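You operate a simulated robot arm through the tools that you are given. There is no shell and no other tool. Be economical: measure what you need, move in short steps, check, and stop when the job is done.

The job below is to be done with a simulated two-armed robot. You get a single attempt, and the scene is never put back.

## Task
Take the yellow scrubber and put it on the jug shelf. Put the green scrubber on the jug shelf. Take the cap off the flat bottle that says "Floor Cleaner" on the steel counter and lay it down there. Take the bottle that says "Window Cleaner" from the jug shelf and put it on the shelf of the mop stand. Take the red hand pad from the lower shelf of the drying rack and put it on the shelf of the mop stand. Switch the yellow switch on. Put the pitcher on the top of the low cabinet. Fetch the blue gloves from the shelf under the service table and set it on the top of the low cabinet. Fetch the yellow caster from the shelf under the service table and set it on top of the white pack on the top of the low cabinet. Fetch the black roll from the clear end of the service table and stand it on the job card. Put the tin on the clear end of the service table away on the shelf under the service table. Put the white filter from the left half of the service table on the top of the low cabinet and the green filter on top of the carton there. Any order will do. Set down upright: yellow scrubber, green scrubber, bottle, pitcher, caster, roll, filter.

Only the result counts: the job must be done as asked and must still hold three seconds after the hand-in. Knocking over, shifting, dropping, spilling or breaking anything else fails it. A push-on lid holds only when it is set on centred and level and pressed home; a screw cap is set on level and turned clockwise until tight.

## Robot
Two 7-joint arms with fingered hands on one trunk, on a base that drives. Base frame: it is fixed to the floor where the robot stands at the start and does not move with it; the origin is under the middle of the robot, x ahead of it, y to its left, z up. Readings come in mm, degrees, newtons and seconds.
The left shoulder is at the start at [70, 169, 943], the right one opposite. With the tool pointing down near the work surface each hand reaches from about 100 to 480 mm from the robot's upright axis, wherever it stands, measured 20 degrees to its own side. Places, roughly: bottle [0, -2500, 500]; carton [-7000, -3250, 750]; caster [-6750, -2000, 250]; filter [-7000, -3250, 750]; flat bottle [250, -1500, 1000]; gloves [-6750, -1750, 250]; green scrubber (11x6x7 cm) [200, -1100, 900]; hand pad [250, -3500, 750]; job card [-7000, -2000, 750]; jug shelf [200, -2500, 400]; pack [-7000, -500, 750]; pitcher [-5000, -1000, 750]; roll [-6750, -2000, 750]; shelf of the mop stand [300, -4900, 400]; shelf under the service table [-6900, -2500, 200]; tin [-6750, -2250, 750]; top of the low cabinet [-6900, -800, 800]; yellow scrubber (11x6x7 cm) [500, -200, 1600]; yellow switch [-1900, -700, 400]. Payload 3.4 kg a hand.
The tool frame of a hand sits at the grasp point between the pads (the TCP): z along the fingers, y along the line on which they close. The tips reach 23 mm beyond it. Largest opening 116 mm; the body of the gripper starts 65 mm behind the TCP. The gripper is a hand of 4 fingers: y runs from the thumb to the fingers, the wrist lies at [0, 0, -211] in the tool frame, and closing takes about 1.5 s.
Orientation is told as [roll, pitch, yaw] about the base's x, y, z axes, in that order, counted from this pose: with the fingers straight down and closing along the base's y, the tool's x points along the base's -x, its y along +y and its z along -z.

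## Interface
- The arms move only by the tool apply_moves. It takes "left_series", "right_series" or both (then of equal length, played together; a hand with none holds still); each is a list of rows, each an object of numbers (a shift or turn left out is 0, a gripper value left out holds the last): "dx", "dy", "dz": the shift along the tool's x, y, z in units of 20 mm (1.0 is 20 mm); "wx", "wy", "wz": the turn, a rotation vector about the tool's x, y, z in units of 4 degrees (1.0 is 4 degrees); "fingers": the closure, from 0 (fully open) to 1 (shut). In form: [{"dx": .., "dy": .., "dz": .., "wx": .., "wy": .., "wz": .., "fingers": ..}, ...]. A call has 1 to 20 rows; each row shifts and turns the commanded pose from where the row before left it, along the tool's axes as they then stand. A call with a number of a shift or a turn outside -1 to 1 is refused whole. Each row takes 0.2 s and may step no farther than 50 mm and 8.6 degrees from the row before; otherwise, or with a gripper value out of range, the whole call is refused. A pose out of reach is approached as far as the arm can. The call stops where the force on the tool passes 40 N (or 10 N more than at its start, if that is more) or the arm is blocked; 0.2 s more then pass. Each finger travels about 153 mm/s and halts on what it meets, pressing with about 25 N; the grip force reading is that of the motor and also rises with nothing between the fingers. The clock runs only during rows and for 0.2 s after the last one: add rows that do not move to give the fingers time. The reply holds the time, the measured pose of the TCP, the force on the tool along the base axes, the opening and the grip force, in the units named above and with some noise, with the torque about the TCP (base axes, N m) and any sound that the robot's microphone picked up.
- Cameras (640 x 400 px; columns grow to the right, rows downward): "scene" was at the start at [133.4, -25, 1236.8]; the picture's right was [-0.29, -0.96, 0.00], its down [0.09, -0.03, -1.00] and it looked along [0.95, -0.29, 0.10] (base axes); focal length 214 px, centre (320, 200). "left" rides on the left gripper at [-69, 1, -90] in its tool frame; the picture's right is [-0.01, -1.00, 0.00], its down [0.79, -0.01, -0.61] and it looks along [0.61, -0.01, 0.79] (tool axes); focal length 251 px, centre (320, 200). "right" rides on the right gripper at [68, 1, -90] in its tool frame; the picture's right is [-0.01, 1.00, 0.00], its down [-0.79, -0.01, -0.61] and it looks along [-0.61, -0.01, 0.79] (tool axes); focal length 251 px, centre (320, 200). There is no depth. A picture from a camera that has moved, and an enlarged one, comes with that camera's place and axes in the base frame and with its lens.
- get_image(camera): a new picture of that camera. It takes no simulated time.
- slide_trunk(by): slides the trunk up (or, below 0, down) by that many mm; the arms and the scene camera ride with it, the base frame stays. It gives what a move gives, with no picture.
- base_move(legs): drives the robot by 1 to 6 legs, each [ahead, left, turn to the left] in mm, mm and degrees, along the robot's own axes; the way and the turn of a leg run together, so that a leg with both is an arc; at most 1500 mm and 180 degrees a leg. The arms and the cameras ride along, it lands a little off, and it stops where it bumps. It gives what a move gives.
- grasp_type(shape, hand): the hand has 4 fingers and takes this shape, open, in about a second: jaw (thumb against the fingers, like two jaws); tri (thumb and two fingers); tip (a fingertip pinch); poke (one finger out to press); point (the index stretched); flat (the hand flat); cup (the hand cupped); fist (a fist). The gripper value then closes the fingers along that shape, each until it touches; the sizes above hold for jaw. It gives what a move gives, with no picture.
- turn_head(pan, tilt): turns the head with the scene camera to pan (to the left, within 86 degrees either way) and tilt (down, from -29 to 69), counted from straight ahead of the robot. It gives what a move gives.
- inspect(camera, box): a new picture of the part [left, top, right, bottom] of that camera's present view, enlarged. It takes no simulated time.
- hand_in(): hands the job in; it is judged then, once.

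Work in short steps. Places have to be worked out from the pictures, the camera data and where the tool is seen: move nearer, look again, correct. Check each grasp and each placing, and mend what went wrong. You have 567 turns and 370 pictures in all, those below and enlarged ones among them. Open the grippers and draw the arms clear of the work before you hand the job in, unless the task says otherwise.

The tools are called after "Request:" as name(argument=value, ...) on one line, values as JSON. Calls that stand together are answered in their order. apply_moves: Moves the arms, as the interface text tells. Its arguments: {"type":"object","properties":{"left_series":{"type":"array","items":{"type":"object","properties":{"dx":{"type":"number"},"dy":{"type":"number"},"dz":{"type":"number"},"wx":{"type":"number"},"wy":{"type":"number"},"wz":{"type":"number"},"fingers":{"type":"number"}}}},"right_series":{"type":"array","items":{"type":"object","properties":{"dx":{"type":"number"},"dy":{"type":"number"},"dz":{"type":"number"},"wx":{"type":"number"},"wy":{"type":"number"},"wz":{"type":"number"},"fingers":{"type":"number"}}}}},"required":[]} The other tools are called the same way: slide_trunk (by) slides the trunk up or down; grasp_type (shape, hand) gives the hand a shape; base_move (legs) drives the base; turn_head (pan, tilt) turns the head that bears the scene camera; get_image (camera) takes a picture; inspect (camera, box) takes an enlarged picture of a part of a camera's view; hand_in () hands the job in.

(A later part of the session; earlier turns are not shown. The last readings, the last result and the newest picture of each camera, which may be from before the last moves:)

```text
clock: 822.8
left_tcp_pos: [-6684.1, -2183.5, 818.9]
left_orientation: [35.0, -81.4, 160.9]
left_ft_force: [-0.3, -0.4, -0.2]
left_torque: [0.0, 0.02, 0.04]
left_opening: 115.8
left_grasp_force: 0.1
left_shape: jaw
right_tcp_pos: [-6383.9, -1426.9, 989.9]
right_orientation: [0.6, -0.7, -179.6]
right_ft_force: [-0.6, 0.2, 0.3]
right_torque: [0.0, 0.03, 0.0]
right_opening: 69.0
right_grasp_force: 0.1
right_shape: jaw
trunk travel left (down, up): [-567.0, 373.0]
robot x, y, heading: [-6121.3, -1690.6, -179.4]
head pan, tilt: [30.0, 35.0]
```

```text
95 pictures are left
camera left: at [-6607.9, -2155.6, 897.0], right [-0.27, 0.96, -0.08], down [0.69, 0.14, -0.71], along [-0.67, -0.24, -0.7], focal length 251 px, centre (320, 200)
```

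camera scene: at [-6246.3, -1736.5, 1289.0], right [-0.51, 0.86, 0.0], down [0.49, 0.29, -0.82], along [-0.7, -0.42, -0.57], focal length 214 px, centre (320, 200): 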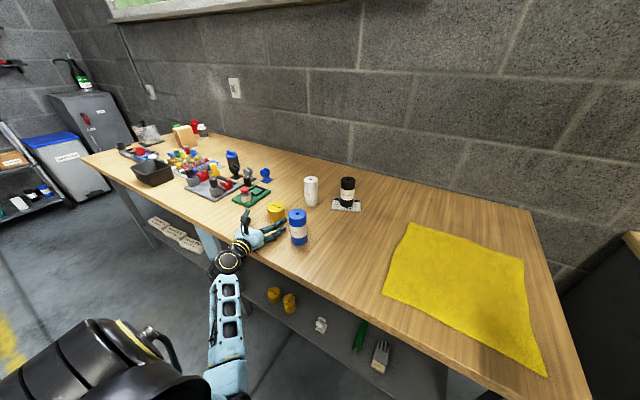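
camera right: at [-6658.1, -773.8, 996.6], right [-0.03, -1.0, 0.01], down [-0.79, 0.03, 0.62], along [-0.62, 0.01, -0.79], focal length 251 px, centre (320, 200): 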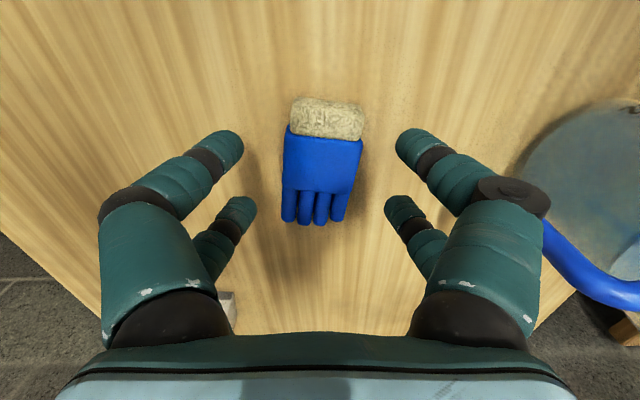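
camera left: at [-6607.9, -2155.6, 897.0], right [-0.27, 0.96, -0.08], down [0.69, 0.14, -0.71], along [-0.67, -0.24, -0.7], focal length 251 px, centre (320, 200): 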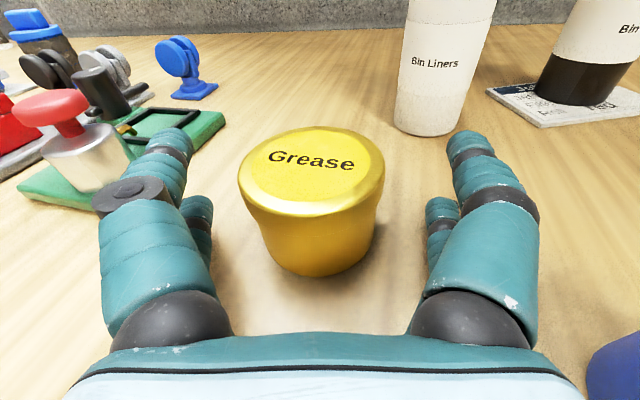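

Advance 34 mm and close.

Request:
apply_moves(left_series=[{"dz": 0.85, "dx": -0.15, "dy": 0.15}, {"dz": 0.82, "dx": -0.14}, {}, {"fingers": 1}, {}, {}, {}, {}, {}, {}])

Request:
get_image(camera="left")

```text
clock: 825.0
left_tcp_pos: [-6716.0, -2193.9, 820.6]
left_orientation: [34.8, -81.4, 161.1]
left_ft_force: [-0.2, -0.5, 0.3]
left_torque: [0.05, 0.07, 0.02]
left_opening: 17.3
left_grasp_force: 25.0
left_shape: jaw
right_tcp_pos: [-6383.7, -1427.7, 991.7]
right_orientation: [0.6, -0.6, -179.5]
right_ft_force: [1.4, 0.3, 0.3]
right_torque: [0.01, 0.01, 0.0]
right_opening: 69.0
right_grasp_force: 0.0
right_shape: jaw
trunk travel left (down, up): [-567.0, 373.0]
robot x, y, heading: [-6123.5, -1692.2, -179.2]
head pan, tilt: [30.0, 35.0]
```

```text
94 pictures are left
camera left: at [-6639.6, -2167.0, 899.4], right [-0.27, 0.96, -0.08], down [0.69, 0.14, -0.71], along [-0.67, -0.24, -0.7], focal length 251 px, centre (320, 200)
```

left: 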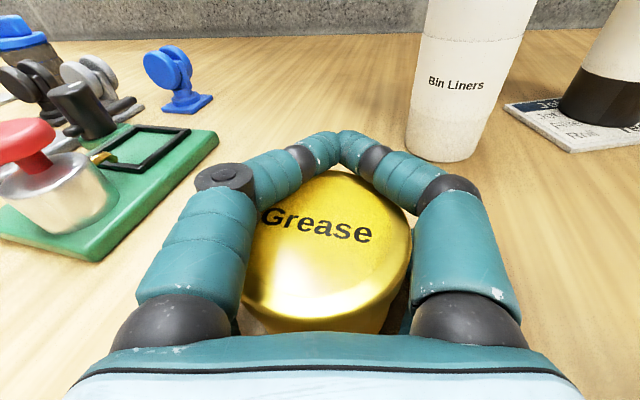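

Lower pair grips the tin sides; the upper pair closed behind its lid. Lift 30 and check.

Request:
slide_trunk(by=35)

Request:
get_image(camera="left")

```text
clock: 825.8
left_tcp_pos: [-6716.0, -2193.9, 855.7]
left_orientation: [34.5, -81.5, 161.4]
left_ft_force: [0.7, -0.5, -2.1]
left_torque: [-0.02, 0.04, 0.01]
left_opening: 17.3
left_grasp_force: 25.5
left_shape: jaw
right_tcp_pos: [-6384.2, -1427.8, 1024.7]
right_orientation: [0.6, -0.5, -179.5]
right_ft_force: [-0.3, 0.8, -0.1]
right_torque: [0.0, 0.02, 0.02]
right_opening: 69.0
right_grasp_force: 0.0
right_shape: jaw
trunk travel left (down, up): [-602.0, 338.0]
robot x, y, heading: [-6122.8, -1694.6, -179.4]
head pan, tilt: [30.0, 35.0]
```

```text
93 pictures are left
camera left: at [-6640.0, -2167.2, 934.1], right [-0.27, 0.96, -0.08], down [0.69, 0.14, -0.71], along [-0.67, -0.24, -0.7], focal length 251 px, centre (320, 200)
```

left: 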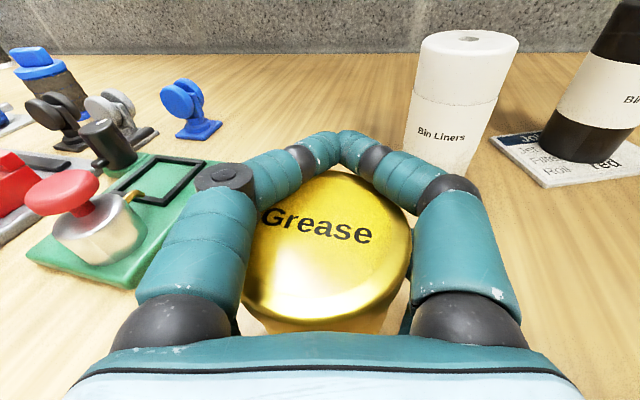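

Tin is held. Raise a bit more and back out.

Request:
slide_trunk(by=60)

Request:
base_move(legs=[[-350, 0, 0]])

Request:
turn_head(pan=5, tilt=35)

Request:
get_image(camera="scene")

```text
clock: 826.8
left_tcp_pos: [-6716.2, -2194.6, 914.8]
left_orientation: [34.7, -81.5, 161.1]
left_ft_force: [0.4, 0.4, -1.8]
left_torque: [-0.04, 0.05, -0.03]
left_opening: 17.2
left_grasp_force: 24.8
left_shape: jaw
right_tcp_pos: [-6384.0, -1426.9, 1084.8]
right_orientation: [0.6, -0.5, -179.6]
right_ft_force: [0.5, 0.5, 0.4]
right_torque: [0.01, 0.03, -0.01]
right_opening: 69.2
right_grasp_force: 0.0
right_shape: jaw
trunk travel left (down, up): [-662.0, 278.0]
robot x, y, heading: [-6124.4, -1689.9, -179.1]
head pan, tilt: [30.0, 35.0]
```

```text
clock: 829.1
left_tcp_pos: [-6374.1, -2187.6, 915.6]
left_orientation: [34.8, -81.4, 160.9]
left_ft_force: [0.1, -0.1, -0.4]
left_torque: [0.01, -0.01, -0.03]
left_opening: 17.5
left_grasp_force: 25.7
left_shape: jaw
right_tcp_pos: [-6036.5, -1422.5, 1084.9]
right_orientation: [0.6, -0.5, -179.8]
right_ft_force: [0.4, 1.0, 0.1]
right_torque: [0.03, 0.01, 0.01]
right_opening: 69.2
right_grasp_force: 0.1
right_shape: jaw
trunk travel left (down, up): [-662.0, 278.0]
robot x, y, heading: [-5776.3, -1685.6, -179.6]
head pan, tilt: [30.0, 35.0]
```

```text
clock: 830.0
left_tcp_pos: [-6373.9, -2187.0, 915.0]
left_orientation: [34.5, -81.4, 161.1]
left_ft_force: [-0.2, -0.1, -1.9]
left_torque: [-0.02, 0.04, 0.02]
left_opening: 17.4
left_grasp_force: 24.9
left_shape: jaw
right_tcp_pos: [-6037.0, -1422.2, 1085.3]
right_orientation: [0.6, -0.5, -179.9]
right_ft_force: [0.2, 0.3, -0.6]
right_torque: [-0.04, -0.03, -0.01]
right_opening: 69.1
right_grasp_force: 0.0
right_shape: jaw
trunk travel left (down, up): [-662.0, 278.0]
robot x, y, heading: [-5775.3, -1688.3, -179.6]
head pan, tilt: [5.0, 35.0]
```

```text
92 pictures are left
camera scene: at [-5915.2, -1697.1, 1383.6], right [-0.1, 1.0, 0.0], down [0.57, 0.06, -0.82], along [-0.81, -0.08, -0.57], focal length 214 px, centre (320, 200)
```

scene: 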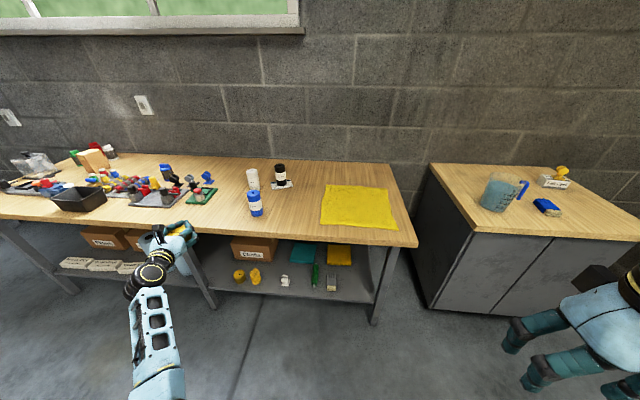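

I straighten the hand's yaw ~15° to clear the table leg later.

Request:
apply_moves(left_series=[{"wx": 0.93, "wz": 0.14}, {"wx": 0.93, "wz": 0.14}, {"wx": 0.93, "wz": 0.14}, {"wx": 0.93, "wz": 0.14}, {}])

Request:
base_move(legs=[[0, -590, -0.4]])

Request:
slide_trunk(by=-400)

Request:
slide_trunk(by=-150)

Request:
get_image(camera="left")

```text
clock: 831.2
left_tcp_pos: [-6374.0, -2186.3, 915.0]
left_orientation: [31.5, -80.3, 149.1]
left_ft_force: [-0.4, -0.1, -1.8]
left_torque: [0.02, 0.02, 0.01]
left_opening: 17.3
left_grasp_force: 25.3
left_shape: jaw
right_tcp_pos: [-6036.9, -1421.2, 1084.8]
right_orientation: [0.6, -0.4, -179.9]
right_ft_force: [-0.2, 0.1, 0.5]
right_torque: [-0.04, 0.05, 0.0]
right_opening: 69.3
right_grasp_force: 0.0
right_shape: jaw
trunk travel left (down, up): [-662.0, 278.0]
robot x, y, heading: [-5778.9, -1687.1, -179.3]
head pan, tilt: [5.0, 35.0]
```

```text
clock: 834.5
left_tcp_pos: [-6378.8, -1605.6, 916.3]
left_orientation: [31.4, -80.1, 148.9]
left_ft_force: [-0.2, 0.1, -1.5]
left_torque: [-0.02, 0.02, -0.02]
left_opening: 17.2
left_grasp_force: 25.1
left_shape: jaw
right_tcp_pos: [-6038.4, -842.1, 1085.1]
right_orientation: [0.6, -0.5, 179.8]
right_ft_force: [-0.1, 0.0, -0.5]
right_torque: [-0.03, 0.02, -0.02]
right_opening: 69.1
right_grasp_force: 0.0
right_shape: jaw
trunk travel left (down, up): [-662.0, 278.0]
robot x, y, heading: [-5781.4, -1111.4, -179.8]
head pan, tilt: [5.0, 35.0]
```

```text
clock: 838.3
left_tcp_pos: [-6379.4, -1605.4, 515.5]
left_orientation: [31.4, -80.2, 148.9]
left_ft_force: [0.6, -0.4, -1.6]
left_torque: [-0.03, 0.04, 0.04]
left_opening: 17.3
left_grasp_force: 25.1
left_shape: jaw
right_tcp_pos: [-6039.2, -840.5, 684.3]
right_orientation: [0.6, -0.4, 179.8]
right_ft_force: [-0.8, 1.0, 0.3]
right_torque: [0.0, -0.02, -0.01]
right_opening: 69.0
right_grasp_force: 0.0
right_shape: jaw
trunk travel left (down, up): [-262.0, 678.0]
robot x, y, heading: [-5779.0, -1104.6, -179.9]
head pan, tilt: [5.0, 35.0]
```

```text
clock: 840.0
left_tcp_pos: [-6380.3, -1605.0, 365.5]
left_orientation: [31.4, -80.2, 148.8]
left_ft_force: [0.2, 0.0, -1.9]
left_torque: [0.0, 0.06, 0.01]
left_opening: 17.4
left_grasp_force: 25.2
left_shape: jaw
right_tcp_pos: [-6039.1, -840.9, 534.7]
right_orientation: [0.6, -0.5, 179.7]
right_ft_force: [0.0, 0.1, 0.0]
right_torque: [-0.03, -0.04, -0.03]
right_opening: 69.2
right_grasp_force: 0.0
right_shape: jaw
trunk travel left (down, up): [-112.0, 828.0]
robot x, y, heading: [-5783.0, -1110.6, -179.8]
head pan, tilt: [5.0, 35.0]
```

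```text
91 pictures are left
camera left: at [-6300.6, -1598.9, 445.7], right [0.0, 1.0, -0.08], down [0.72, -0.06, -0.7], along [-0.7, -0.06, -0.71], focal length 251 px, centre (320, 200)
```

left: 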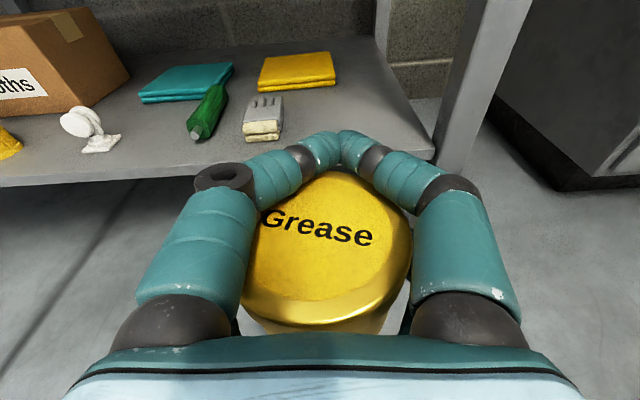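

Free spot between the gray gloves and the leg: tin to (-6638,-1587). I drive 190 ahead, 18 right and look.

Request:
base_move(legs=[[190, -18, 0]])

Request:
get_image(camera="left")

```text
clock: 841.6
left_tcp_pos: [-6568.0, -1588.1, 365.9]
left_orientation: [31.4, -80.2, 148.9]
left_ft_force: [-0.2, -0.8, -1.8]
left_torque: [-0.01, 0.02, 0.0]
left_opening: 17.3
left_grasp_force: 25.1
left_shape: jaw
right_tcp_pos: [-6227.9, -824.5, 535.2]
right_orientation: [0.6, -0.5, 179.9]
right_ft_force: [0.2, -0.2, -0.4]
right_torque: [0.0, 0.0, 0.01]
right_opening: 69.2
right_grasp_force: 0.1
right_shape: jaw
trunk travel left (down, up): [-112.0, 828.0]
robot x, y, heading: [-5970.0, -1092.2, -179.6]
head pan, tilt: [5.0, 35.0]
```

```text
90 pictures are left
camera left: at [-6488.5, -1581.9, 445.6], right [0.0, 1.0, -0.08], down [0.72, -0.06, -0.7], along [-0.7, -0.06, -0.71], focal length 251 px, centre (320, 200)
```

left: 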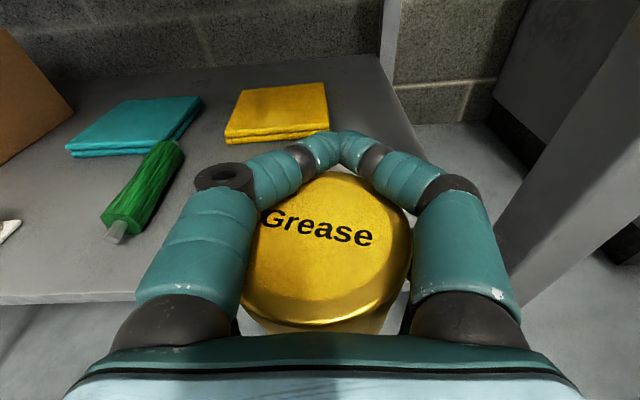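

Advance 72, lower the trunk 45, then gently to contact.

Request:
base_move(legs=[[72, 0, 0]])

Request:
slide_trunk(by=-42)

Request:
apply_moves(left_series=[{"dx": 0.15, "dz": 0.025}, {"dx": 0.15, "dz": 0.025}, {"dx": 0.15, "dz": 0.025}, {"dx": 0.15, "dz": 0.025}, {"dx": 0.15, "dz": 0.025}, {"dx": 0.15, "dz": 0.025}])

Request:
get_image(camera="left")

```text
clock: 842.6
left_tcp_pos: [-6640.3, -1589.2, 364.4]
left_orientation: [31.3, -80.2, 149.0]
left_ft_force: [0.3, 0.3, -1.7]
left_torque: [0.0, 0.05, -0.02]
left_opening: 17.4
left_grasp_force: 25.5
left_shape: jaw
right_tcp_pos: [-6300.4, -824.4, 535.2]
right_orientation: [0.6, -0.6, 179.9]
right_ft_force: [-0.1, 0.1, -0.6]
right_torque: [0.0, -0.04, 0.0]
right_opening: 69.2
right_grasp_force: 0.0
right_shape: jaw
trunk travel left (down, up): [-112.0, 828.0]
robot x, y, heading: [-6041.2, -1094.7, -179.6]
head pan, tilt: [5.0, 35.0]
```

```text
clock: 843.5
left_tcp_pos: [-6639.8, -1587.8, 323.7]
left_orientation: [31.4, -80.2, 148.9]
left_ft_force: [0.5, -0.9, -1.0]
left_torque: [-0.01, 0.04, 0.0]
left_opening: 17.2
left_grasp_force: 25.3
left_shape: jaw
right_tcp_pos: [-6301.2, -824.6, 492.7]
right_orientation: [0.6, -0.6, 180.0]
right_ft_force: [0.4, 0.6, -0.2]
right_torque: [-0.01, -0.03, 0.03]
right_opening: 69.4
right_grasp_force: 0.0
right_shape: jaw
trunk travel left (down, up): [-70.0, 870.0]
robot x, y, heading: [-6038.7, -1090.9, -180.0]
head pan, tilt: [5.0, 35.0]
```

```text
clock: 844.9
left_tcp_pos: [-6641.4, -1590.2, 306.1]
left_orientation: [31.5, -80.2, 148.8]
left_ft_force: [0.6, -0.4, -1.3]
left_torque: [-0.01, 0.02, 0.0]
left_opening: 17.0
left_grasp_force: 25.1
left_shape: jaw
right_tcp_pos: [-6300.2, -824.1, 493.5]
right_orientation: [0.6, -0.5, 179.9]
right_ft_force: [0.0, 0.2, 0.9]
right_torque: [0.0, 0.04, 0.03]
right_opening: 69.2
right_grasp_force: 0.0
right_shape: jaw
trunk travel left (down, up): [-70.0, 870.0]
robot x, y, heading: [-6041.5, -1094.2, -179.7]
head pan, tilt: [5.0, 35.0]
```

```text
89 pictures are left
camera left: at [-6561.4, -1584.1, 384.9], right [0.0, 1.0, -0.08], down [0.72, -0.06, -0.7], along [-0.7, -0.06, -0.71], focal length 251 px, centre (320, 200)
```

left: 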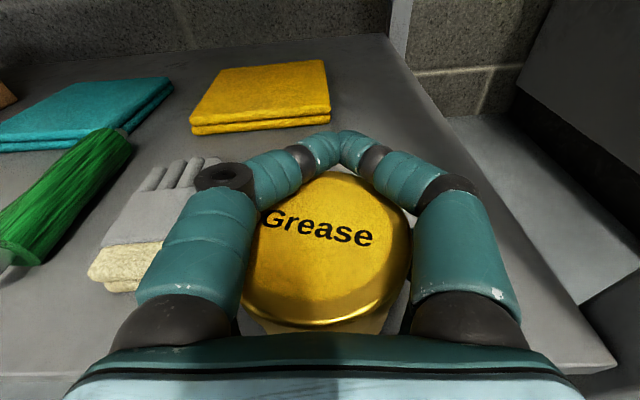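

Gloves are ~90 mm from centre, fine. Continue lowering to contact.

Request:
apply_moves(left_series=[{"dx": 0.12, "dz": 0.02}, {"dx": 0.12, "dz": 0.02}, {"dx": 0.12, "dz": 0.02}, {"dx": 0.12, "dz": 0.02}, {"dx": 0.12, "dz": 0.02}])

```text
clock: 846.1
left_tcp_pos: [-6640.7, -1591.0, 293.0]
left_orientation: [31.4, -80.2, 148.9]
left_ft_force: [-0.3, -0.3, -1.7]
left_torque: [0.02, 0.05, 0.01]
left_opening: 17.5
left_grasp_force: 25.5
left_shape: jaw
right_tcp_pos: [-6300.2, -825.2, 492.9]
right_orientation: [0.6, -0.5, 179.9]
right_ft_force: [0.2, 0.6, -0.1]
right_torque: [-0.01, -0.01, -0.03]
right_opening: 69.0
right_grasp_force: 0.1
right_shape: jaw
trunk travel left (down, up): [-70.0, 870.0]
robot x, y, heading: [-6041.8, -1094.6, -179.7]
head pan, tilt: [5.0, 35.0]
```

Request:
apply_moves(left_series=[{"dx": 0.12, "dz": 0.02}, {"dx": 0.12, "dz": 0.02}, {"dx": 0.12, "dz": 0.02}, {"dx": 0.12, "dz": 0.02}, {"dx": 0.12, "dz": 0.02}, {"dx": 0.12, "dz": 0.02}, {"dx": 0.12, "dz": 0.02}])

Request:
get_image(camera="scene")

```text
clock: 847.7
left_tcp_pos: [-6642.0, -1592.7, 280.2]
left_orientation: [33.0, -80.3, 147.4]
left_ft_force: [-1.0, 0.6, 13.3]
left_torque: [0.29, -0.08, 0.03]
left_opening: 17.2
left_grasp_force: 25.3
left_shape: jaw
right_tcp_pos: [-6300.2, -824.8, 493.3]
right_orientation: [0.6, -0.7, 179.9]
right_ft_force: [0.5, 0.4, 0.5]
right_torque: [-0.01, 0.0, 0.02]
right_opening: 69.0
right_grasp_force: 0.0
right_shape: jaw
trunk travel left (down, up): [-70.0, 870.0]
robot x, y, heading: [-6039.9, -1092.2, -179.8]
head pan, tilt: [5.0, 35.0]
```

```text
88 pictures are left
camera scene: at [-6177.9, -1098.8, 792.2], right [-0.09, 1.0, 0.0], down [0.57, 0.05, -0.82], along [-0.82, -0.08, -0.57], focal length 214 px, centre (320, 200)
```

scene: 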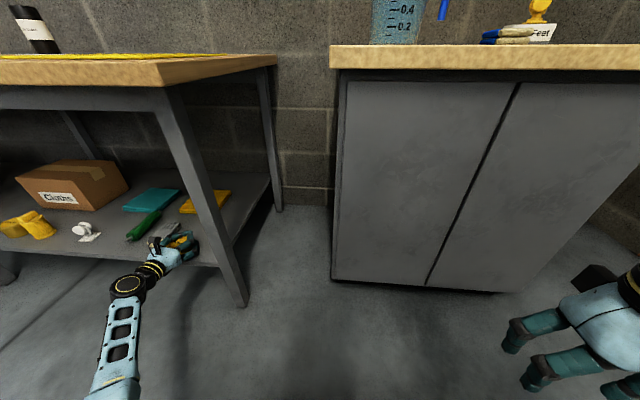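

Contact (13 N). I release to ~100 mm and withdraw straight back.

Request:
apply_moves(left_series=[{"dx": -0.08}, {"fingers": 0.5}, {"fingers": 0.12}, {}, {}, {}, {"dz": -0.5, "dx": 0.08}, {"dz": -0.9, "dx": 0.15}, {"dz": -0.9, "dx": 0.15}, {"dz": -0.9, "dx": 0.15}, {}])

Request:
base_move(legs=[[-250, 0, 0]])

Request:
get_image(camera="left")

```text
clock: 850.1
left_tcp_pos: [-6575.0, -1592.4, 276.3]
left_orientation: [31.4, -80.1, 148.8]
left_ft_force: [-0.2, -0.7, 0.1]
left_torque: [0.0, 0.01, 0.02]
left_opening: 102.0
left_grasp_force: 0.1
left_shape: jaw
right_tcp_pos: [-6300.5, -825.1, 493.3]
right_orientation: [0.7, -0.7, 180.0]
right_ft_force: [0.2, -0.5, -0.8]
right_torque: [0.0, 0.03, -0.01]
right_opening: 69.0
right_grasp_force: 0.0
right_shape: jaw
trunk travel left (down, up): [-70.0, 870.0]
robot x, y, heading: [-6040.2, -1092.1, -179.8]
head pan, tilt: [5.0, 35.0]
```

```text
clock: 851.9
left_tcp_pos: [-6329.0, -1589.7, 276.2]
left_orientation: [31.5, -80.2, 148.8]
left_ft_force: [0.3, -0.4, 0.3]
left_torque: [0.03, -0.01, -0.03]
left_opening: 101.8
left_grasp_force: 0.2
left_shape: jaw
right_tcp_pos: [-6051.2, -822.9, 493.6]
right_orientation: [0.6, -0.6, 179.8]
right_ft_force: [0.0, -0.4, 0.1]
right_torque: [-0.03, 0.01, 0.04]
right_opening: 69.1
right_grasp_force: 0.1
right_shape: jaw
trunk travel left (down, up): [-70.0, 870.0]
robot x, y, heading: [-5793.8, -1088.9, -179.8]
head pan, tilt: [5.0, 35.0]
```

```text
87 pictures are left
camera left: at [-6248.9, -1584.0, 356.6], right [0.0, 1.0, -0.08], down [0.72, -0.06, -0.7], along [-0.7, -0.06, -0.71], focal length 251 px, centre (320, 200)
```

left: 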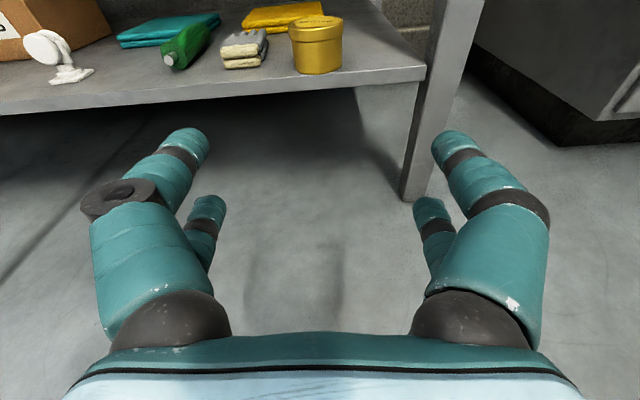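

The tin stands on the lower shelf. Now the filters at the table's left half: raise and drive left.

Request:
slide_trunk(by=400)

Request:
slide_trunk(by=250)

Request:
base_move(legs=[[0, 1400, 0], [0, 350, 0]])

Request:
turn_head(pan=15, tilt=30)

Request:
get_image(camera="scene")

```text
clock: 855.7
left_tcp_pos: [-6328.6, -1589.4, 675.0]
left_orientation: [31.5, -80.2, 148.7]
left_ft_force: [0.1, -0.3, -0.5]
left_torque: [-0.02, 0.02, -0.03]
left_opening: 102.0
left_grasp_force: 0.0
left_shape: jaw
right_tcp_pos: [-6051.4, -823.1, 893.3]
right_orientation: [0.7, -0.7, 179.8]
right_ft_force: [-0.1, -0.4, -0.2]
right_torque: [-0.02, -0.04, 0.01]
right_opening: 69.2
right_grasp_force: 0.0
right_shape: jaw
trunk travel left (down, up): [-470.0, 470.0]
robot x, y, heading: [-5790.6, -1089.5, -179.8]
head pan, tilt: [5.0, 35.0]
```

```text
clock: 858.3
left_tcp_pos: [-6328.2, -1590.3, 925.7]
left_orientation: [31.6, -80.2, 148.7]
left_ft_force: [0.0, 0.0, 0.0]
left_torque: [-0.02, 0.0, 0.0]
left_opening: 102.1
left_grasp_force: 0.0
left_shape: jaw
right_tcp_pos: [-6051.9, -822.9, 1143.0]
right_orientation: [0.7, -0.6, 179.8]
right_ft_force: [0.3, 0.2, 1.0]
right_torque: [-0.01, 0.01, 0.02]
right_opening: 68.9
right_grasp_force: 0.1
right_shape: jaw
trunk travel left (down, up): [-720.0, 220.0]
robot x, y, heading: [-5791.0, -1092.7, -179.9]
head pan, tilt: [5.0, 35.0]
```

```text
clock: 867.2
left_tcp_pos: [-6334.5, -3359.7, 926.9]
left_orientation: [31.6, -80.2, 148.4]
left_ft_force: [-0.3, 0.3, -0.3]
left_torque: [0.02, 0.01, -0.01]
left_opening: 101.8
left_grasp_force: 0.1
left_shape: jaw
right_tcp_pos: [-6054.0, -2593.1, 1142.2]
right_orientation: [0.6, -0.7, 179.5]
right_ft_force: [0.2, 0.6, -0.1]
right_torque: [0.04, 0.0, -0.01]
right_opening: 69.2
right_grasp_force: 0.0
right_shape: jaw
trunk travel left (down, up): [-720.0, 220.0]
robot x, y, heading: [-5796.6, -2863.5, 179.7]
head pan, tilt: [5.0, 35.0]
```

```text
clock: 868.0
left_tcp_pos: [-6332.9, -3361.3, 927.2]
left_orientation: [31.4, -80.3, 148.7]
left_ft_force: [0.5, 0.4, 0.4]
left_torque: [0.0, -0.03, -0.01]
left_opening: 101.8
left_grasp_force: 0.1
left_shape: jaw
right_tcp_pos: [-6053.5, -2595.8, 1142.8]
right_orientation: [0.6, -0.6, 179.5]
right_ft_force: [0.5, 0.0, 0.6]
right_torque: [0.0, -0.02, 0.01]
right_opening: 69.0
right_grasp_force: 0.0
right_shape: jaw
trunk travel left (down, up): [-720.0, 220.0]
robot x, y, heading: [-5796.1, -2866.3, 180.1]
head pan, tilt: [15.0, 30.0]
```

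```text
86 pictures are left
camera scene: at [-5934.7, -2887.2, 1449.4], right [-0.26, 0.97, 0.0], down [0.48, 0.13, -0.87], along [-0.84, -0.22, -0.5], focal length 214 px, centre (320, 200)
```

scene: 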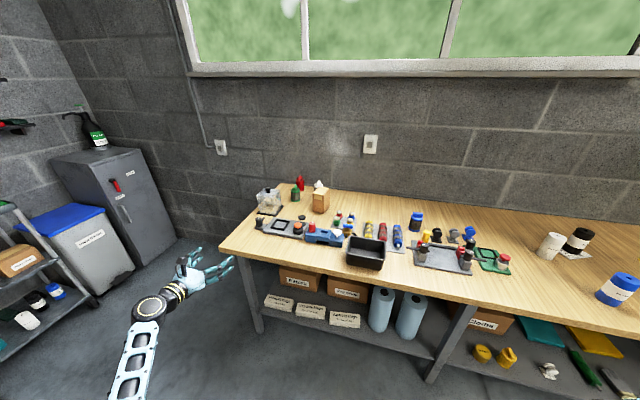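

Request:
inspect(camera="scene", box=[230, 160, 520, 280])

```text
2.21 times, centred on (375, 220) of scene
camera zoom: at [-5934.7, -2887.2, 1449.4], right [-0.26, 0.97, 0.0], down [0.48, 0.13, -0.87], along [-0.84, -0.22, -0.5], focal length 473 px, centre (199, 156)
```

zoom: 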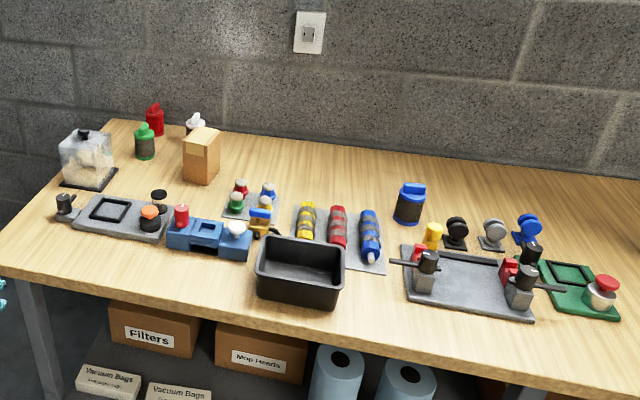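

Filters: green (≈-7050,-3343), white behind the carton (≈-7150,-3224), carton (≈-6984,-3158). They're best reached from the table's left end, where the floor is free. I raise and drive there, facing +y.

Request:
slide_trunk(by=180)

Request:
base_move(legs=[[0, 930, 0], [450, 0, 0], [0, 0, -90]])

Request:
turn_head(pan=30, tilt=30)

Request:
get_image(camera="scene")

```text
clock: 870.0
left_tcp_pos: [-6333.7, -3360.4, 1105.7]
left_orientation: [31.5, -80.2, 148.5]
left_ft_force: [1.0, 0.3, -0.3]
left_torque: [0.0, 0.03, 0.0]
left_opening: 102.0
left_grasp_force: 0.1
left_shape: jaw
right_tcp_pos: [-6053.9, -2595.2, 1322.2]
right_orientation: [0.6, -0.7, 179.4]
right_ft_force: [0.5, -0.1, 0.2]
right_torque: [0.01, -0.04, 0.01]
right_opening: 69.1
right_grasp_force: 0.0
right_shape: jaw
trunk travel left (down, up): [-900.0, 40.0]
robot x, y, heading: [-5797.8, -2869.3, 179.8]
head pan, tilt: [15.0, 30.0]
```

```text
clock: 881.0
left_tcp_pos: [-6757.3, -3269.8, 1106.7]
left_orientation: [31.3, -80.1, 59.7]
left_ft_force: [-0.2, 0.5, -0.4]
left_torque: [-0.02, 0.03, 0.01]
left_opening: 102.0
left_grasp_force: 0.0
left_shape: jaw
right_tcp_pos: [-5985.8, -3534.6, 1322.9]
right_orientation: [0.6, -0.7, 90.8]
right_ft_force: [0.4, 0.3, 0.4]
right_torque: [-0.03, 0.02, 0.02]
right_opening: 69.2
right_grasp_force: 0.1
right_shape: jaw
trunk travel left (down, up): [-900.0, 40.0]
robot x, y, heading: [-6251.7, -3797.7, 91.2]
head pan, tilt: [15.0, 30.0]
```

```text
clock: 881.7
left_tcp_pos: [-6757.7, -3271.0, 1106.7]
left_orientation: [31.4, -80.2, 59.7]
left_ft_force: [-0.1, 0.0, 0.0]
left_torque: [0.0, 0.02, 0.03]
left_opening: 101.9
left_grasp_force: 0.0
left_shape: jaw
right_tcp_pos: [-5985.1, -3536.1, 1322.5]
right_orientation: [0.6, -0.6, 90.8]
right_ft_force: [0.8, -0.3, 0.5]
right_torque: [-0.02, 0.0, -0.02]
right_opening: 69.0
right_grasp_force: 0.0
right_shape: jaw
trunk travel left (down, up): [-900.0, 40.0]
robot x, y, heading: [-6249.7, -3797.9, 91.0]
head pan, tilt: [30.0, 30.0]
```

```text
84 pictures are left
camera scene: at [-6298.0, -3669.3, 1629.5], right [0.86, 0.52, 0.0], down [0.26, -0.43, -0.87], along [-0.45, 0.74, -0.5], focal length 214 px, centre (320, 200)
```

scene: 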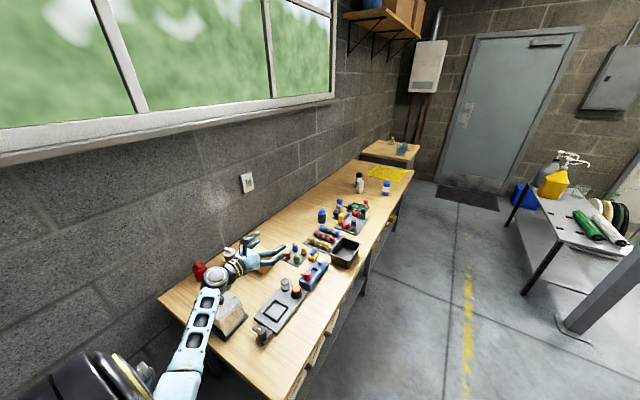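

Request:
get_image(camera="left")

```text
83 pictures are left
camera left: at [-6749.5, -3350.1, 1186.6], right [1.0, 0.01, -0.08], down [-0.05, -0.72, -0.7], along [-0.07, 0.7, -0.71], focal length 251 px, centre (320, 200)
```

left: 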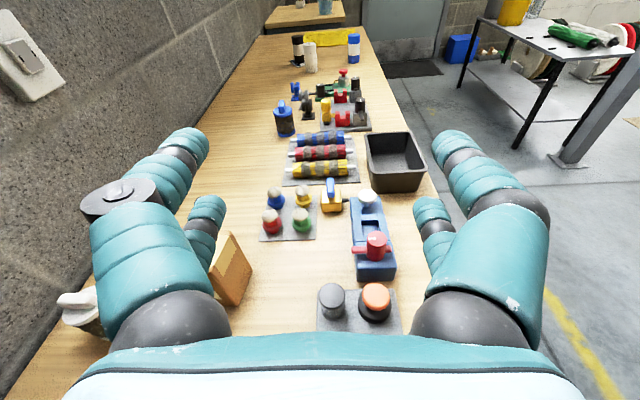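

I position for the green filter: back 185 and left 285, then lower so the hand comes in from the table's end.

Request:
base_move(legs=[[-200, 0, -1], [0, 285, 0]])

Request:
slide_trunk(by=-200)

Request:
get_image(camera="left")

```text
clock: 884.9
left_tcp_pos: [-7032.3, -3462.5, 1107.7]
left_orientation: [31.9, -80.3, 58.0]
left_ft_force: [0.1, 0.8, -0.1]
left_torque: [-0.03, 0.01, 0.0]
left_opening: 101.5
left_grasp_force: 0.0
left_shape: jaw
right_tcp_pos: [-6265.6, -3741.3, 1321.8]
right_orientation: [0.8, -0.7, 89.6]
right_ft_force: [0.0, -1.0, 0.7]
right_torque: [-0.01, 0.02, 0.0]
right_opening: 69.2
right_grasp_force: 0.2
right_shape: jaw
trunk travel left (down, up): [-900.0, 40.0]
robot x, y, heading: [-6535.6, -3997.4, 90.3]
head pan, tilt: [30.0, 30.0]
```

```text
clock: 887.1
left_tcp_pos: [-7033.5, -3462.0, 906.9]
left_orientation: [31.5, -80.3, 58.5]
left_ft_force: [0.2, -0.1, 0.0]
left_torque: [-0.02, -0.03, -0.02]
left_opening: 101.9
left_grasp_force: 0.1
left_shape: jaw
right_tcp_pos: [-6267.2, -3741.3, 1122.9]
right_orientation: [0.6, -0.6, 89.6]
right_ft_force: [0.4, -1.0, -0.4]
right_torque: [0.02, -0.03, -0.01]
right_opening: 69.2
right_grasp_force: 0.1
right_shape: jaw
trunk travel left (down, up): [-700.0, 240.0]
robot x, y, heading: [-6533.7, -3997.7, 89.9]
head pan, tilt: [30.0, 30.0]
```

```text
82 pictures are left
camera left: at [-7027.6, -3541.2, 986.6], right [1.0, 0.0, -0.08], down [-0.06, -0.72, -0.7], along [-0.05, 0.7, -0.71], focal length 251 px, centre (320, 200)
```

left: 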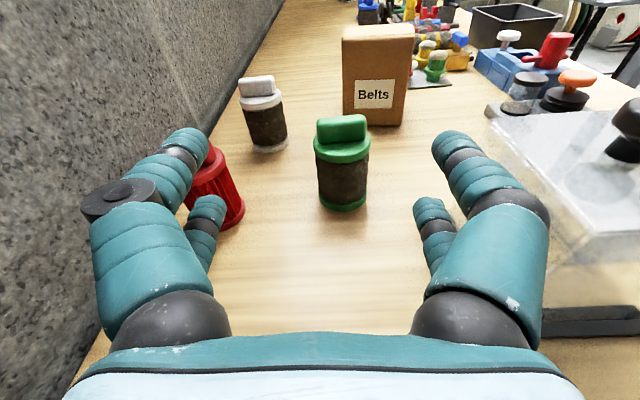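

Perfect view: green filter at (-7014,-3310), white at (-7134,-3165), carton "Belts" at (-6939,-3105, top ≈889). I shift right 19, lower 88 and drive 90 ahead.

Request:
apply_moves(left_series=[{"dy": -0.95}, {}])

Request:
slide_trunk(by=-86)

Request:
base_move(legs=[[90, 0, 0]])

Request:
get_image(camera="left")

```text
clock: 887.7
left_tcp_pos: [-7014.6, -3462.1, 904.3]
left_orientation: [31.3, -80.2, 58.6]
left_ft_force: [-0.2, -0.2, -0.2]
left_torque: [0.03, 0.0, 0.06]
left_opening: 101.6
left_grasp_force: 0.0
left_shape: jaw
right_tcp_pos: [-6268.1, -3740.4, 1122.7]
right_orientation: [0.6, -0.4, 89.5]
right_ft_force: [0.4, -0.1, -0.8]
right_torque: [0.01, 0.0, 0.04]
right_opening: 69.2
right_grasp_force: 0.0
right_shape: jaw
trunk travel left (down, up): [-700.0, 240.0]
robot x, y, heading: [-6539.1, -3996.8, 89.9]
head pan, tilt: [30.0, 30.0]
```

```text
clock: 888.9
left_tcp_pos: [-7015.6, -3461.1, 818.7]
left_orientation: [31.5, -80.2, 58.6]
left_ft_force: [0.2, 0.3, -0.4]
left_torque: [0.01, -0.01, -0.01]
left_opening: 102.0
left_grasp_force: 0.0
left_shape: jaw
right_tcp_pos: [-6267.1, -3740.7, 1036.3]
right_orientation: [0.5, -0.6, 89.6]
right_ft_force: [-0.2, 0.6, -0.7]
right_torque: [-0.01, -0.03, 0.04]
right_opening: 69.0
right_grasp_force: 0.0
right_shape: jaw
trunk travel left (down, up): [-614.0, 326.0]
robot x, y, heading: [-6536.8, -3998.7, 90.2]
head pan, tilt: [30.0, 30.0]
```

```text
clock: 890.0
left_tcp_pos: [-7015.4, -3369.7, 818.4]
left_orientation: [31.3, -80.2, 58.6]
left_ft_force: [0.2, -0.2, -0.3]
left_torque: [-0.02, -0.02, -0.05]
left_opening: 101.9
left_grasp_force: 0.1
left_shape: jaw
right_tcp_pos: [-6266.7, -3647.8, 1035.4]
right_orientation: [0.5, -0.4, 89.6]
right_ft_force: [0.0, 0.3, -0.1]
right_torque: [-0.01, -0.04, -0.03]
right_opening: 69.4
right_grasp_force: 0.1
right_shape: jaw
trunk travel left (down, up): [-614.0, 326.0]
robot x, y, heading: [-6534.4, -3906.4, 90.4]
head pan, tilt: [30.0, 30.0]
```

```text
81 pictures are left
camera left: at [-7008.8, -3448.8, 898.7], right [1.0, 0.0, -0.08], down [-0.06, -0.72, -0.7], along [-0.05, 0.7, -0.71], focal length 251 px, centre (320, 200)
```

left: 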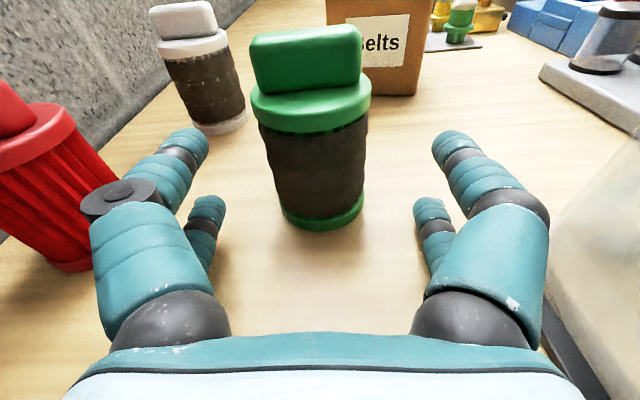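

Advance 66 mm more and close.

Request:
base_move(legs=[[64, 2, 0]])

Request:
get_image(camera="left")

```text
clock: 891.0
left_tcp_pos: [-7017.2, -3305.2, 817.4]
left_orientation: [31.2, -80.1, 58.7]
left_ft_force: [-0.3, 0.0, -0.6]
left_torque: [-0.04, 0.01, 0.01]
left_opening: 101.9
left_grasp_force: 0.1
left_shape: jaw
right_tcp_pos: [-6269.6, -3583.1, 1035.8]
right_orientation: [0.6, -0.4, 89.6]
right_ft_force: [-0.2, 0.4, -0.4]
right_torque: [-0.01, -0.02, 0.04]
right_opening: 68.8
right_grasp_force: 0.0
right_shape: jaw
trunk travel left (down, up): [-614.0, 326.0]
robot x, y, heading: [-6540.9, -3842.3, 90.0]
head pan, tilt: [30.0, 30.0]
```

```text
80 pictures are left
camera left: at [-7010.9, -3384.9, 898.5], right [1.0, 0.0, -0.08], down [-0.06, -0.72, -0.69], along [-0.05, 0.7, -0.71], focal length 251 px, centre (320, 200)
```

left: 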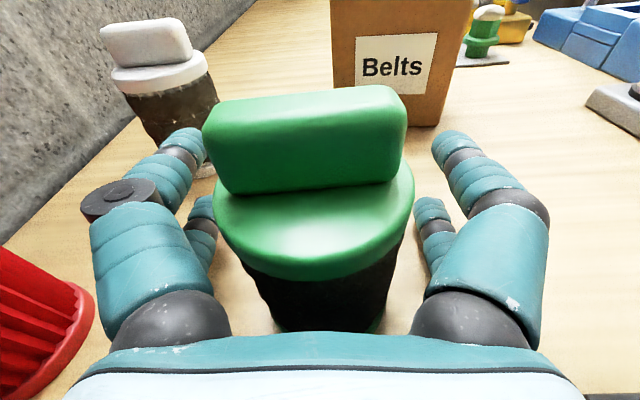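

Close on the green filter and lift 30.

Request:
apply_moves(left_series=[{"fingers": 1}, {}, {}, {}, {}, {}, {}, {}])

Request:
slide_trunk(by=35)

Request:
get_image(camera="left")

```text
clock: 892.8
left_tcp_pos: [-7015.8, -3306.8, 820.1]
left_orientation: [31.7, -80.2, 58.3]
left_ft_force: [-0.4, 2.3, 5.9]
left_torque: [0.03, -0.07, 0.05]
left_opening: 10.1
left_grasp_force: 24.7
left_shape: jaw
right_tcp_pos: [-6268.6, -3585.9, 1037.6]
right_orientation: [0.6, -0.6, 89.7]
right_ft_force: [0.5, -0.7, -0.1]
right_torque: [-0.01, 0.02, 0.01]
right_opening: 69.4
right_grasp_force: 0.1
right_shape: jaw
trunk travel left (down, up): [-614.0, 326.0]
robot x, y, heading: [-6539.1, -3840.5, 89.8]
head pan, tilt: [30.0, 30.0]
```

```text
clock: 893.6
left_tcp_pos: [-7017.4, -3305.8, 853.2]
left_orientation: [31.1, -80.1, 58.9]
left_ft_force: [0.8, -0.7, -1.6]
left_torque: [0.03, 0.0, 0.04]
left_opening: 10.1
left_grasp_force: 24.7
left_shape: jaw
right_tcp_pos: [-6269.5, -3584.9, 1072.0]
right_orientation: [0.6, -0.6, 89.5]
right_ft_force: [-0.2, -0.5, 1.1]
right_torque: [-0.04, -0.03, 0.01]
right_opening: 69.1
right_grasp_force: 0.1
right_shape: jaw
trunk travel left (down, up): [-649.0, 291.0]
robot x, y, heading: [-6537.7, -3843.6, 89.9]
head pan, tilt: [30.0, 30.0]
```

```text
79 pictures are left
camera left: at [-7011.1, -3385.2, 933.4], right [1.0, 0.0, -0.08], down [-0.06, -0.72, -0.69], along [-0.05, 0.7, -0.71], focal length 251 px, centre (320, 200)
```

left: 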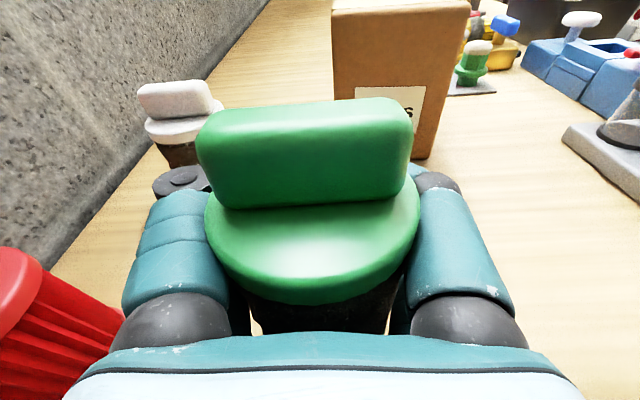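

Lifted. Raise 145 and look down at the carton's top.

Request:
slide_trunk(by=150)

Request:
get_image(camera="left")

```text
clock: 895.4
left_tcp_pos: [-7017.7, -3306.5, 1004.5]
left_orientation: [31.3, -80.2, 58.7]
left_ft_force: [0.2, 0.3, -0.9]
left_torque: [0.03, 0.01, 0.02]
left_opening: 9.9
left_grasp_force: 24.7
left_shape: jaw
right_tcp_pos: [-6268.8, -3584.0, 1221.7]
right_orientation: [0.6, -0.6, 89.6]
right_ft_force: [-0.5, 0.3, -1.4]
right_torque: [-0.03, 0.01, -0.01]
right_opening: 69.1
right_grasp_force: 0.0
right_shape: jaw
trunk travel left (down, up): [-799.0, 141.0]
robot x, y, heading: [-6540.8, -3840.8, 90.1]
head pan, tilt: [30.0, 30.0]
```

```text
78 pictures are left
camera left: at [-7011.0, -3385.3, 1083.6], right [1.0, 0.0, -0.08], down [-0.06, -0.72, -0.7], along [-0.05, 0.7, -0.71], focal length 251 px, centre (320, 200)
```

left: 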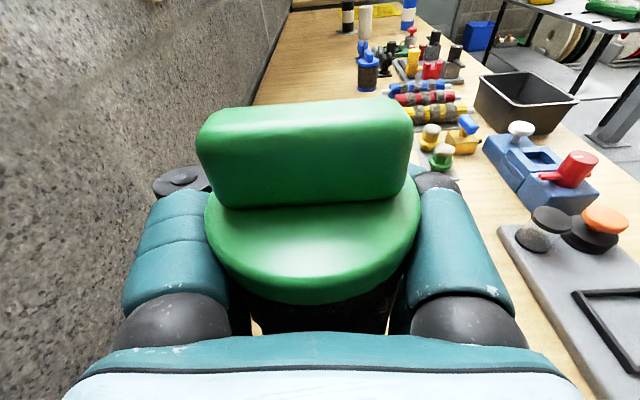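

Request:
turn_head(pan=30, tilt=32)

Request:
inspect(camera="scene", box=[200, 130, 440, 280])

```text
clock: 896.0
left_tcp_pos: [-7016.8, -3306.3, 1004.3]
left_orientation: [31.4, -80.2, 58.6]
left_ft_force: [-0.1, 0.3, -1.2]
left_torque: [0.01, 0.0, -0.01]
left_opening: 9.7
left_grasp_force: 25.4
left_shape: jaw
right_tcp_pos: [-6270.2, -3584.2, 1221.2]
right_orientation: [0.5, -0.7, 89.7]
right_ft_force: [0.1, 0.2, -0.3]
right_torque: [0.0, 0.01, 0.02]
right_opening: 69.2
right_grasp_force: 0.0
right_shape: jaw
trunk travel left (down, up): [-799.0, 141.0]
robot x, y, heading: [-6541.7, -3839.3, 89.9]
head pan, tilt: [30.0, 32.0]
```

```text
2.67 times, centred on (320, 205) of scene
camera zoom: at [-6584.1, -3713.5, 1525.3], right [0.87, 0.5, 0.0], down [0.27, -0.46, -0.85], along [-0.42, 0.73, -0.53], focal length 572 px, centre (320, 187)
```

zoom: 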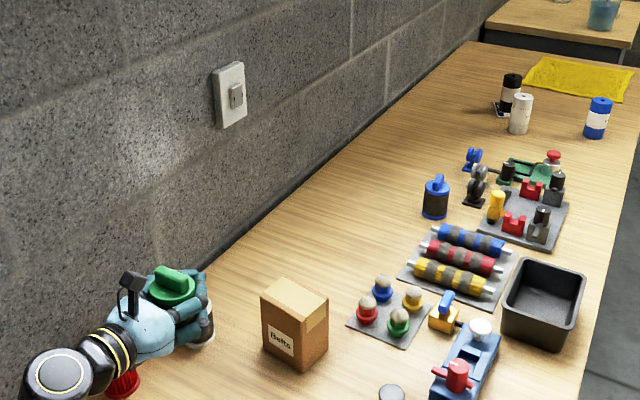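

Carton top: about x -7005…-6909, y -3171…-3120 (z≈889). I move the base 60 ahead and 62 right, then extend the arm.

Request:
base_move(legs=[[58, -62, 0]])

Request:
apply_moves(left_series=[{"dz": 0.98, "dx": -0.17}, {"dz": 0.98, "dx": -0.17}, {"dz": 0.98, "dx": -0.17}, {"dz": 0.98, "dx": -0.17}, {}])

Request:
get_image(camera="left")

Request:
inspect(camera="scene", box=[200, 130, 440, 280])

```text
clock: 897.1
left_tcp_pos: [-6956.0, -3249.3, 1003.6]
left_orientation: [31.0, -80.3, 59.0]
left_ft_force: [-0.6, 0.3, -0.8]
left_torque: [0.02, -0.02, -0.01]
left_opening: 9.6
left_grasp_force: 24.7
left_shape: jaw
right_tcp_pos: [-6208.7, -3527.3, 1221.7]
right_orientation: [0.5, -0.5, 89.7]
right_ft_force: [-0.2, 0.3, -0.1]
right_torque: [-0.02, 0.0, 0.01]
right_opening: 69.2
right_grasp_force: 0.0
right_shape: jaw
trunk travel left (down, up): [-799.0, 141.0]
robot x, y, heading: [-6475.7, -3785.0, 90.2]
head pan, tilt: [30.0, 32.0]
```

```text
clock: 898.3
left_tcp_pos: [-6952.1, -3168.6, 1005.2]
left_orientation: [31.4, -80.2, 58.7]
left_ft_force: [0.1, -0.4, -0.7]
left_torque: [0.04, -0.02, 0.01]
left_opening: 9.5
left_grasp_force: 25.0
left_shape: jaw
right_tcp_pos: [-6207.3, -3525.7, 1222.2]
right_orientation: [0.6, -0.6, 89.7]
right_ft_force: [0.5, -0.7, -0.2]
right_torque: [-0.01, 0.01, 0.0]
right_opening: 69.1
right_grasp_force: 0.1
right_shape: jaw
trunk travel left (down, up): [-799.0, 141.0]
robot x, y, heading: [-6473.5, -3783.3, 90.0]
head pan, tilt: [30.0, 32.0]
```

```text
76 pictures are left
camera left: at [-6946.2, -3247.6, 1085.3], right [1.0, 0.0, -0.08], down [-0.06, -0.72, -0.7], along [-0.05, 0.7, -0.71], focal length 251 px, centre (320, 200)
```

left: 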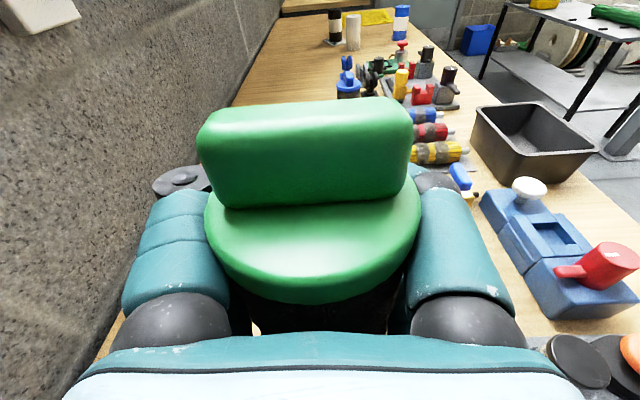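

```text
2.67 times, centred on (320, 205) of scene
camera zoom: at [-6521.4, -3655.3, 1525.3], right [0.87, 0.5, 0.0], down [0.27, -0.46, -0.85], along [-0.42, 0.73, -0.53], focal length 572 px, centre (320, 187)
```

zoom: 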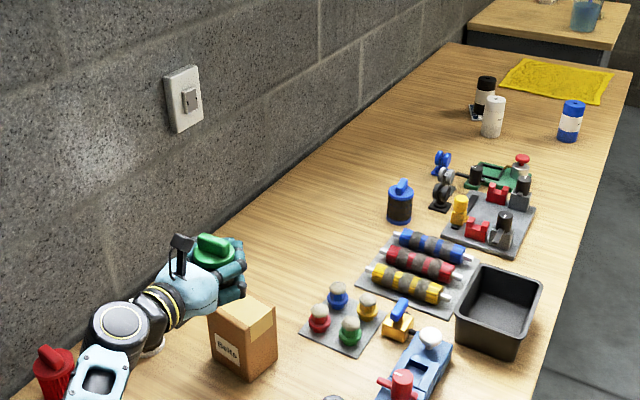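

The carton centre is ≈(-6946,-3146): forward 23, right 6. Then lower 40 by trunk and re-check.

Request:
apply_moves(left_series=[{"dz": 1, "dx": -0.18, "dy": -0.3}, {"dz": 0.13}, {}])

Request:
slide_trunk(by=-32)

Request:
inspect(camera="scene", box=[220, 180, 340, 280])

```text
clock: 899.1
left_tcp_pos: [-6946.8, -3145.7, 1004.4]
left_orientation: [31.4, -80.1, 58.7]
left_ft_force: [-0.1, 0.0, -1.2]
left_torque: [0.03, -0.03, -0.01]
left_opening: 9.2
left_grasp_force: 24.8
left_shape: jaw
right_tcp_pos: [-6207.6, -3525.8, 1222.3]
right_orientation: [0.6, -0.6, 89.6]
right_ft_force: [1.0, -0.3, -0.3]
right_torque: [0.05, 0.0, 0.0]
right_opening: 69.1
right_grasp_force: 0.1
right_shape: jaw
trunk travel left (down, up): [-799.0, 141.0]
robot x, y, heading: [-6476.8, -3781.5, 89.9]
head pan, tilt: [30.0, 32.0]
```

```text
clock: 899.8
left_tcp_pos: [-6947.9, -3145.0, 972.6]
left_orientation: [31.3, -80.1, 58.8]
left_ft_force: [0.0, -0.5, -1.4]
left_torque: [0.02, 0.01, 0.01]
left_opening: 8.9
left_grasp_force: 24.6
left_shape: jaw
right_tcp_pos: [-6207.4, -3526.5, 1190.5]
right_orientation: [0.6, -0.6, 89.7]
right_ft_force: [0.3, -0.4, 1.7]
right_torque: [-0.01, 0.01, 0.01]
right_opening: 69.3
right_grasp_force: 0.1
right_shape: jaw
trunk travel left (down, up): [-767.0, 173.0]
robot x, y, heading: [-6476.8, -3782.1, 89.9]
head pan, tilt: [30.0, 32.0]
```

```text
4.00 times, centred on (280, 230) of scene
camera zoom: at [-6521.3, -3654.9, 1493.3], right [0.87, 0.5, 0.0], down [0.27, -0.46, -0.85], along [-0.42, 0.73, -0.53], focal length 858 px, centre (480, 80)
```

zoom: 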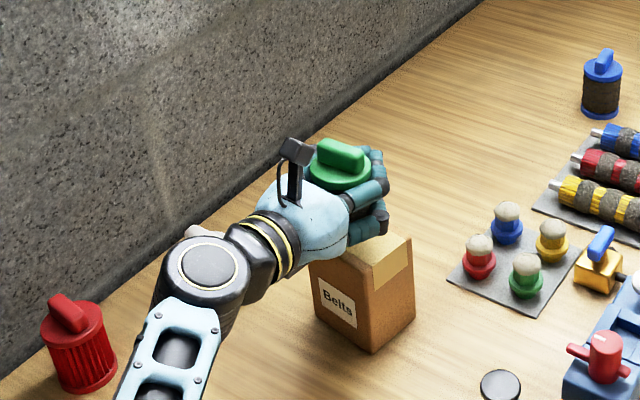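

I zoom further to measure the carton's top exactly.

Request:
inspect(camera="scene", box=[250, 205, 320, 265])

```text
6.67 times, centred on (285, 235) of scene
camera zoom: at [-6521.3, -3654.9, 1493.3], right [0.87, 0.5, 0.0], down [0.27, -0.46, -0.85], along [-0.42, 0.73, -0.53], focal length 1430 px, centre (553, -33)
```

zoom: 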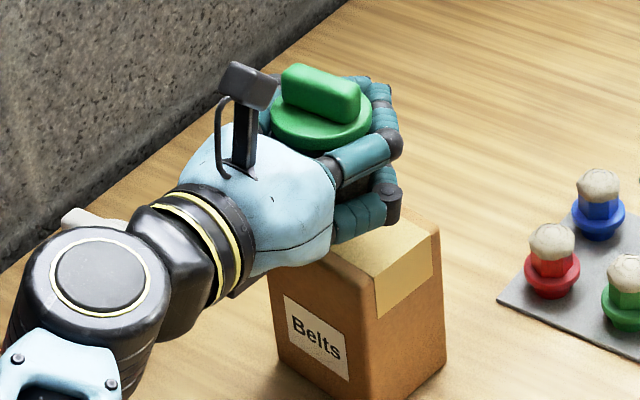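

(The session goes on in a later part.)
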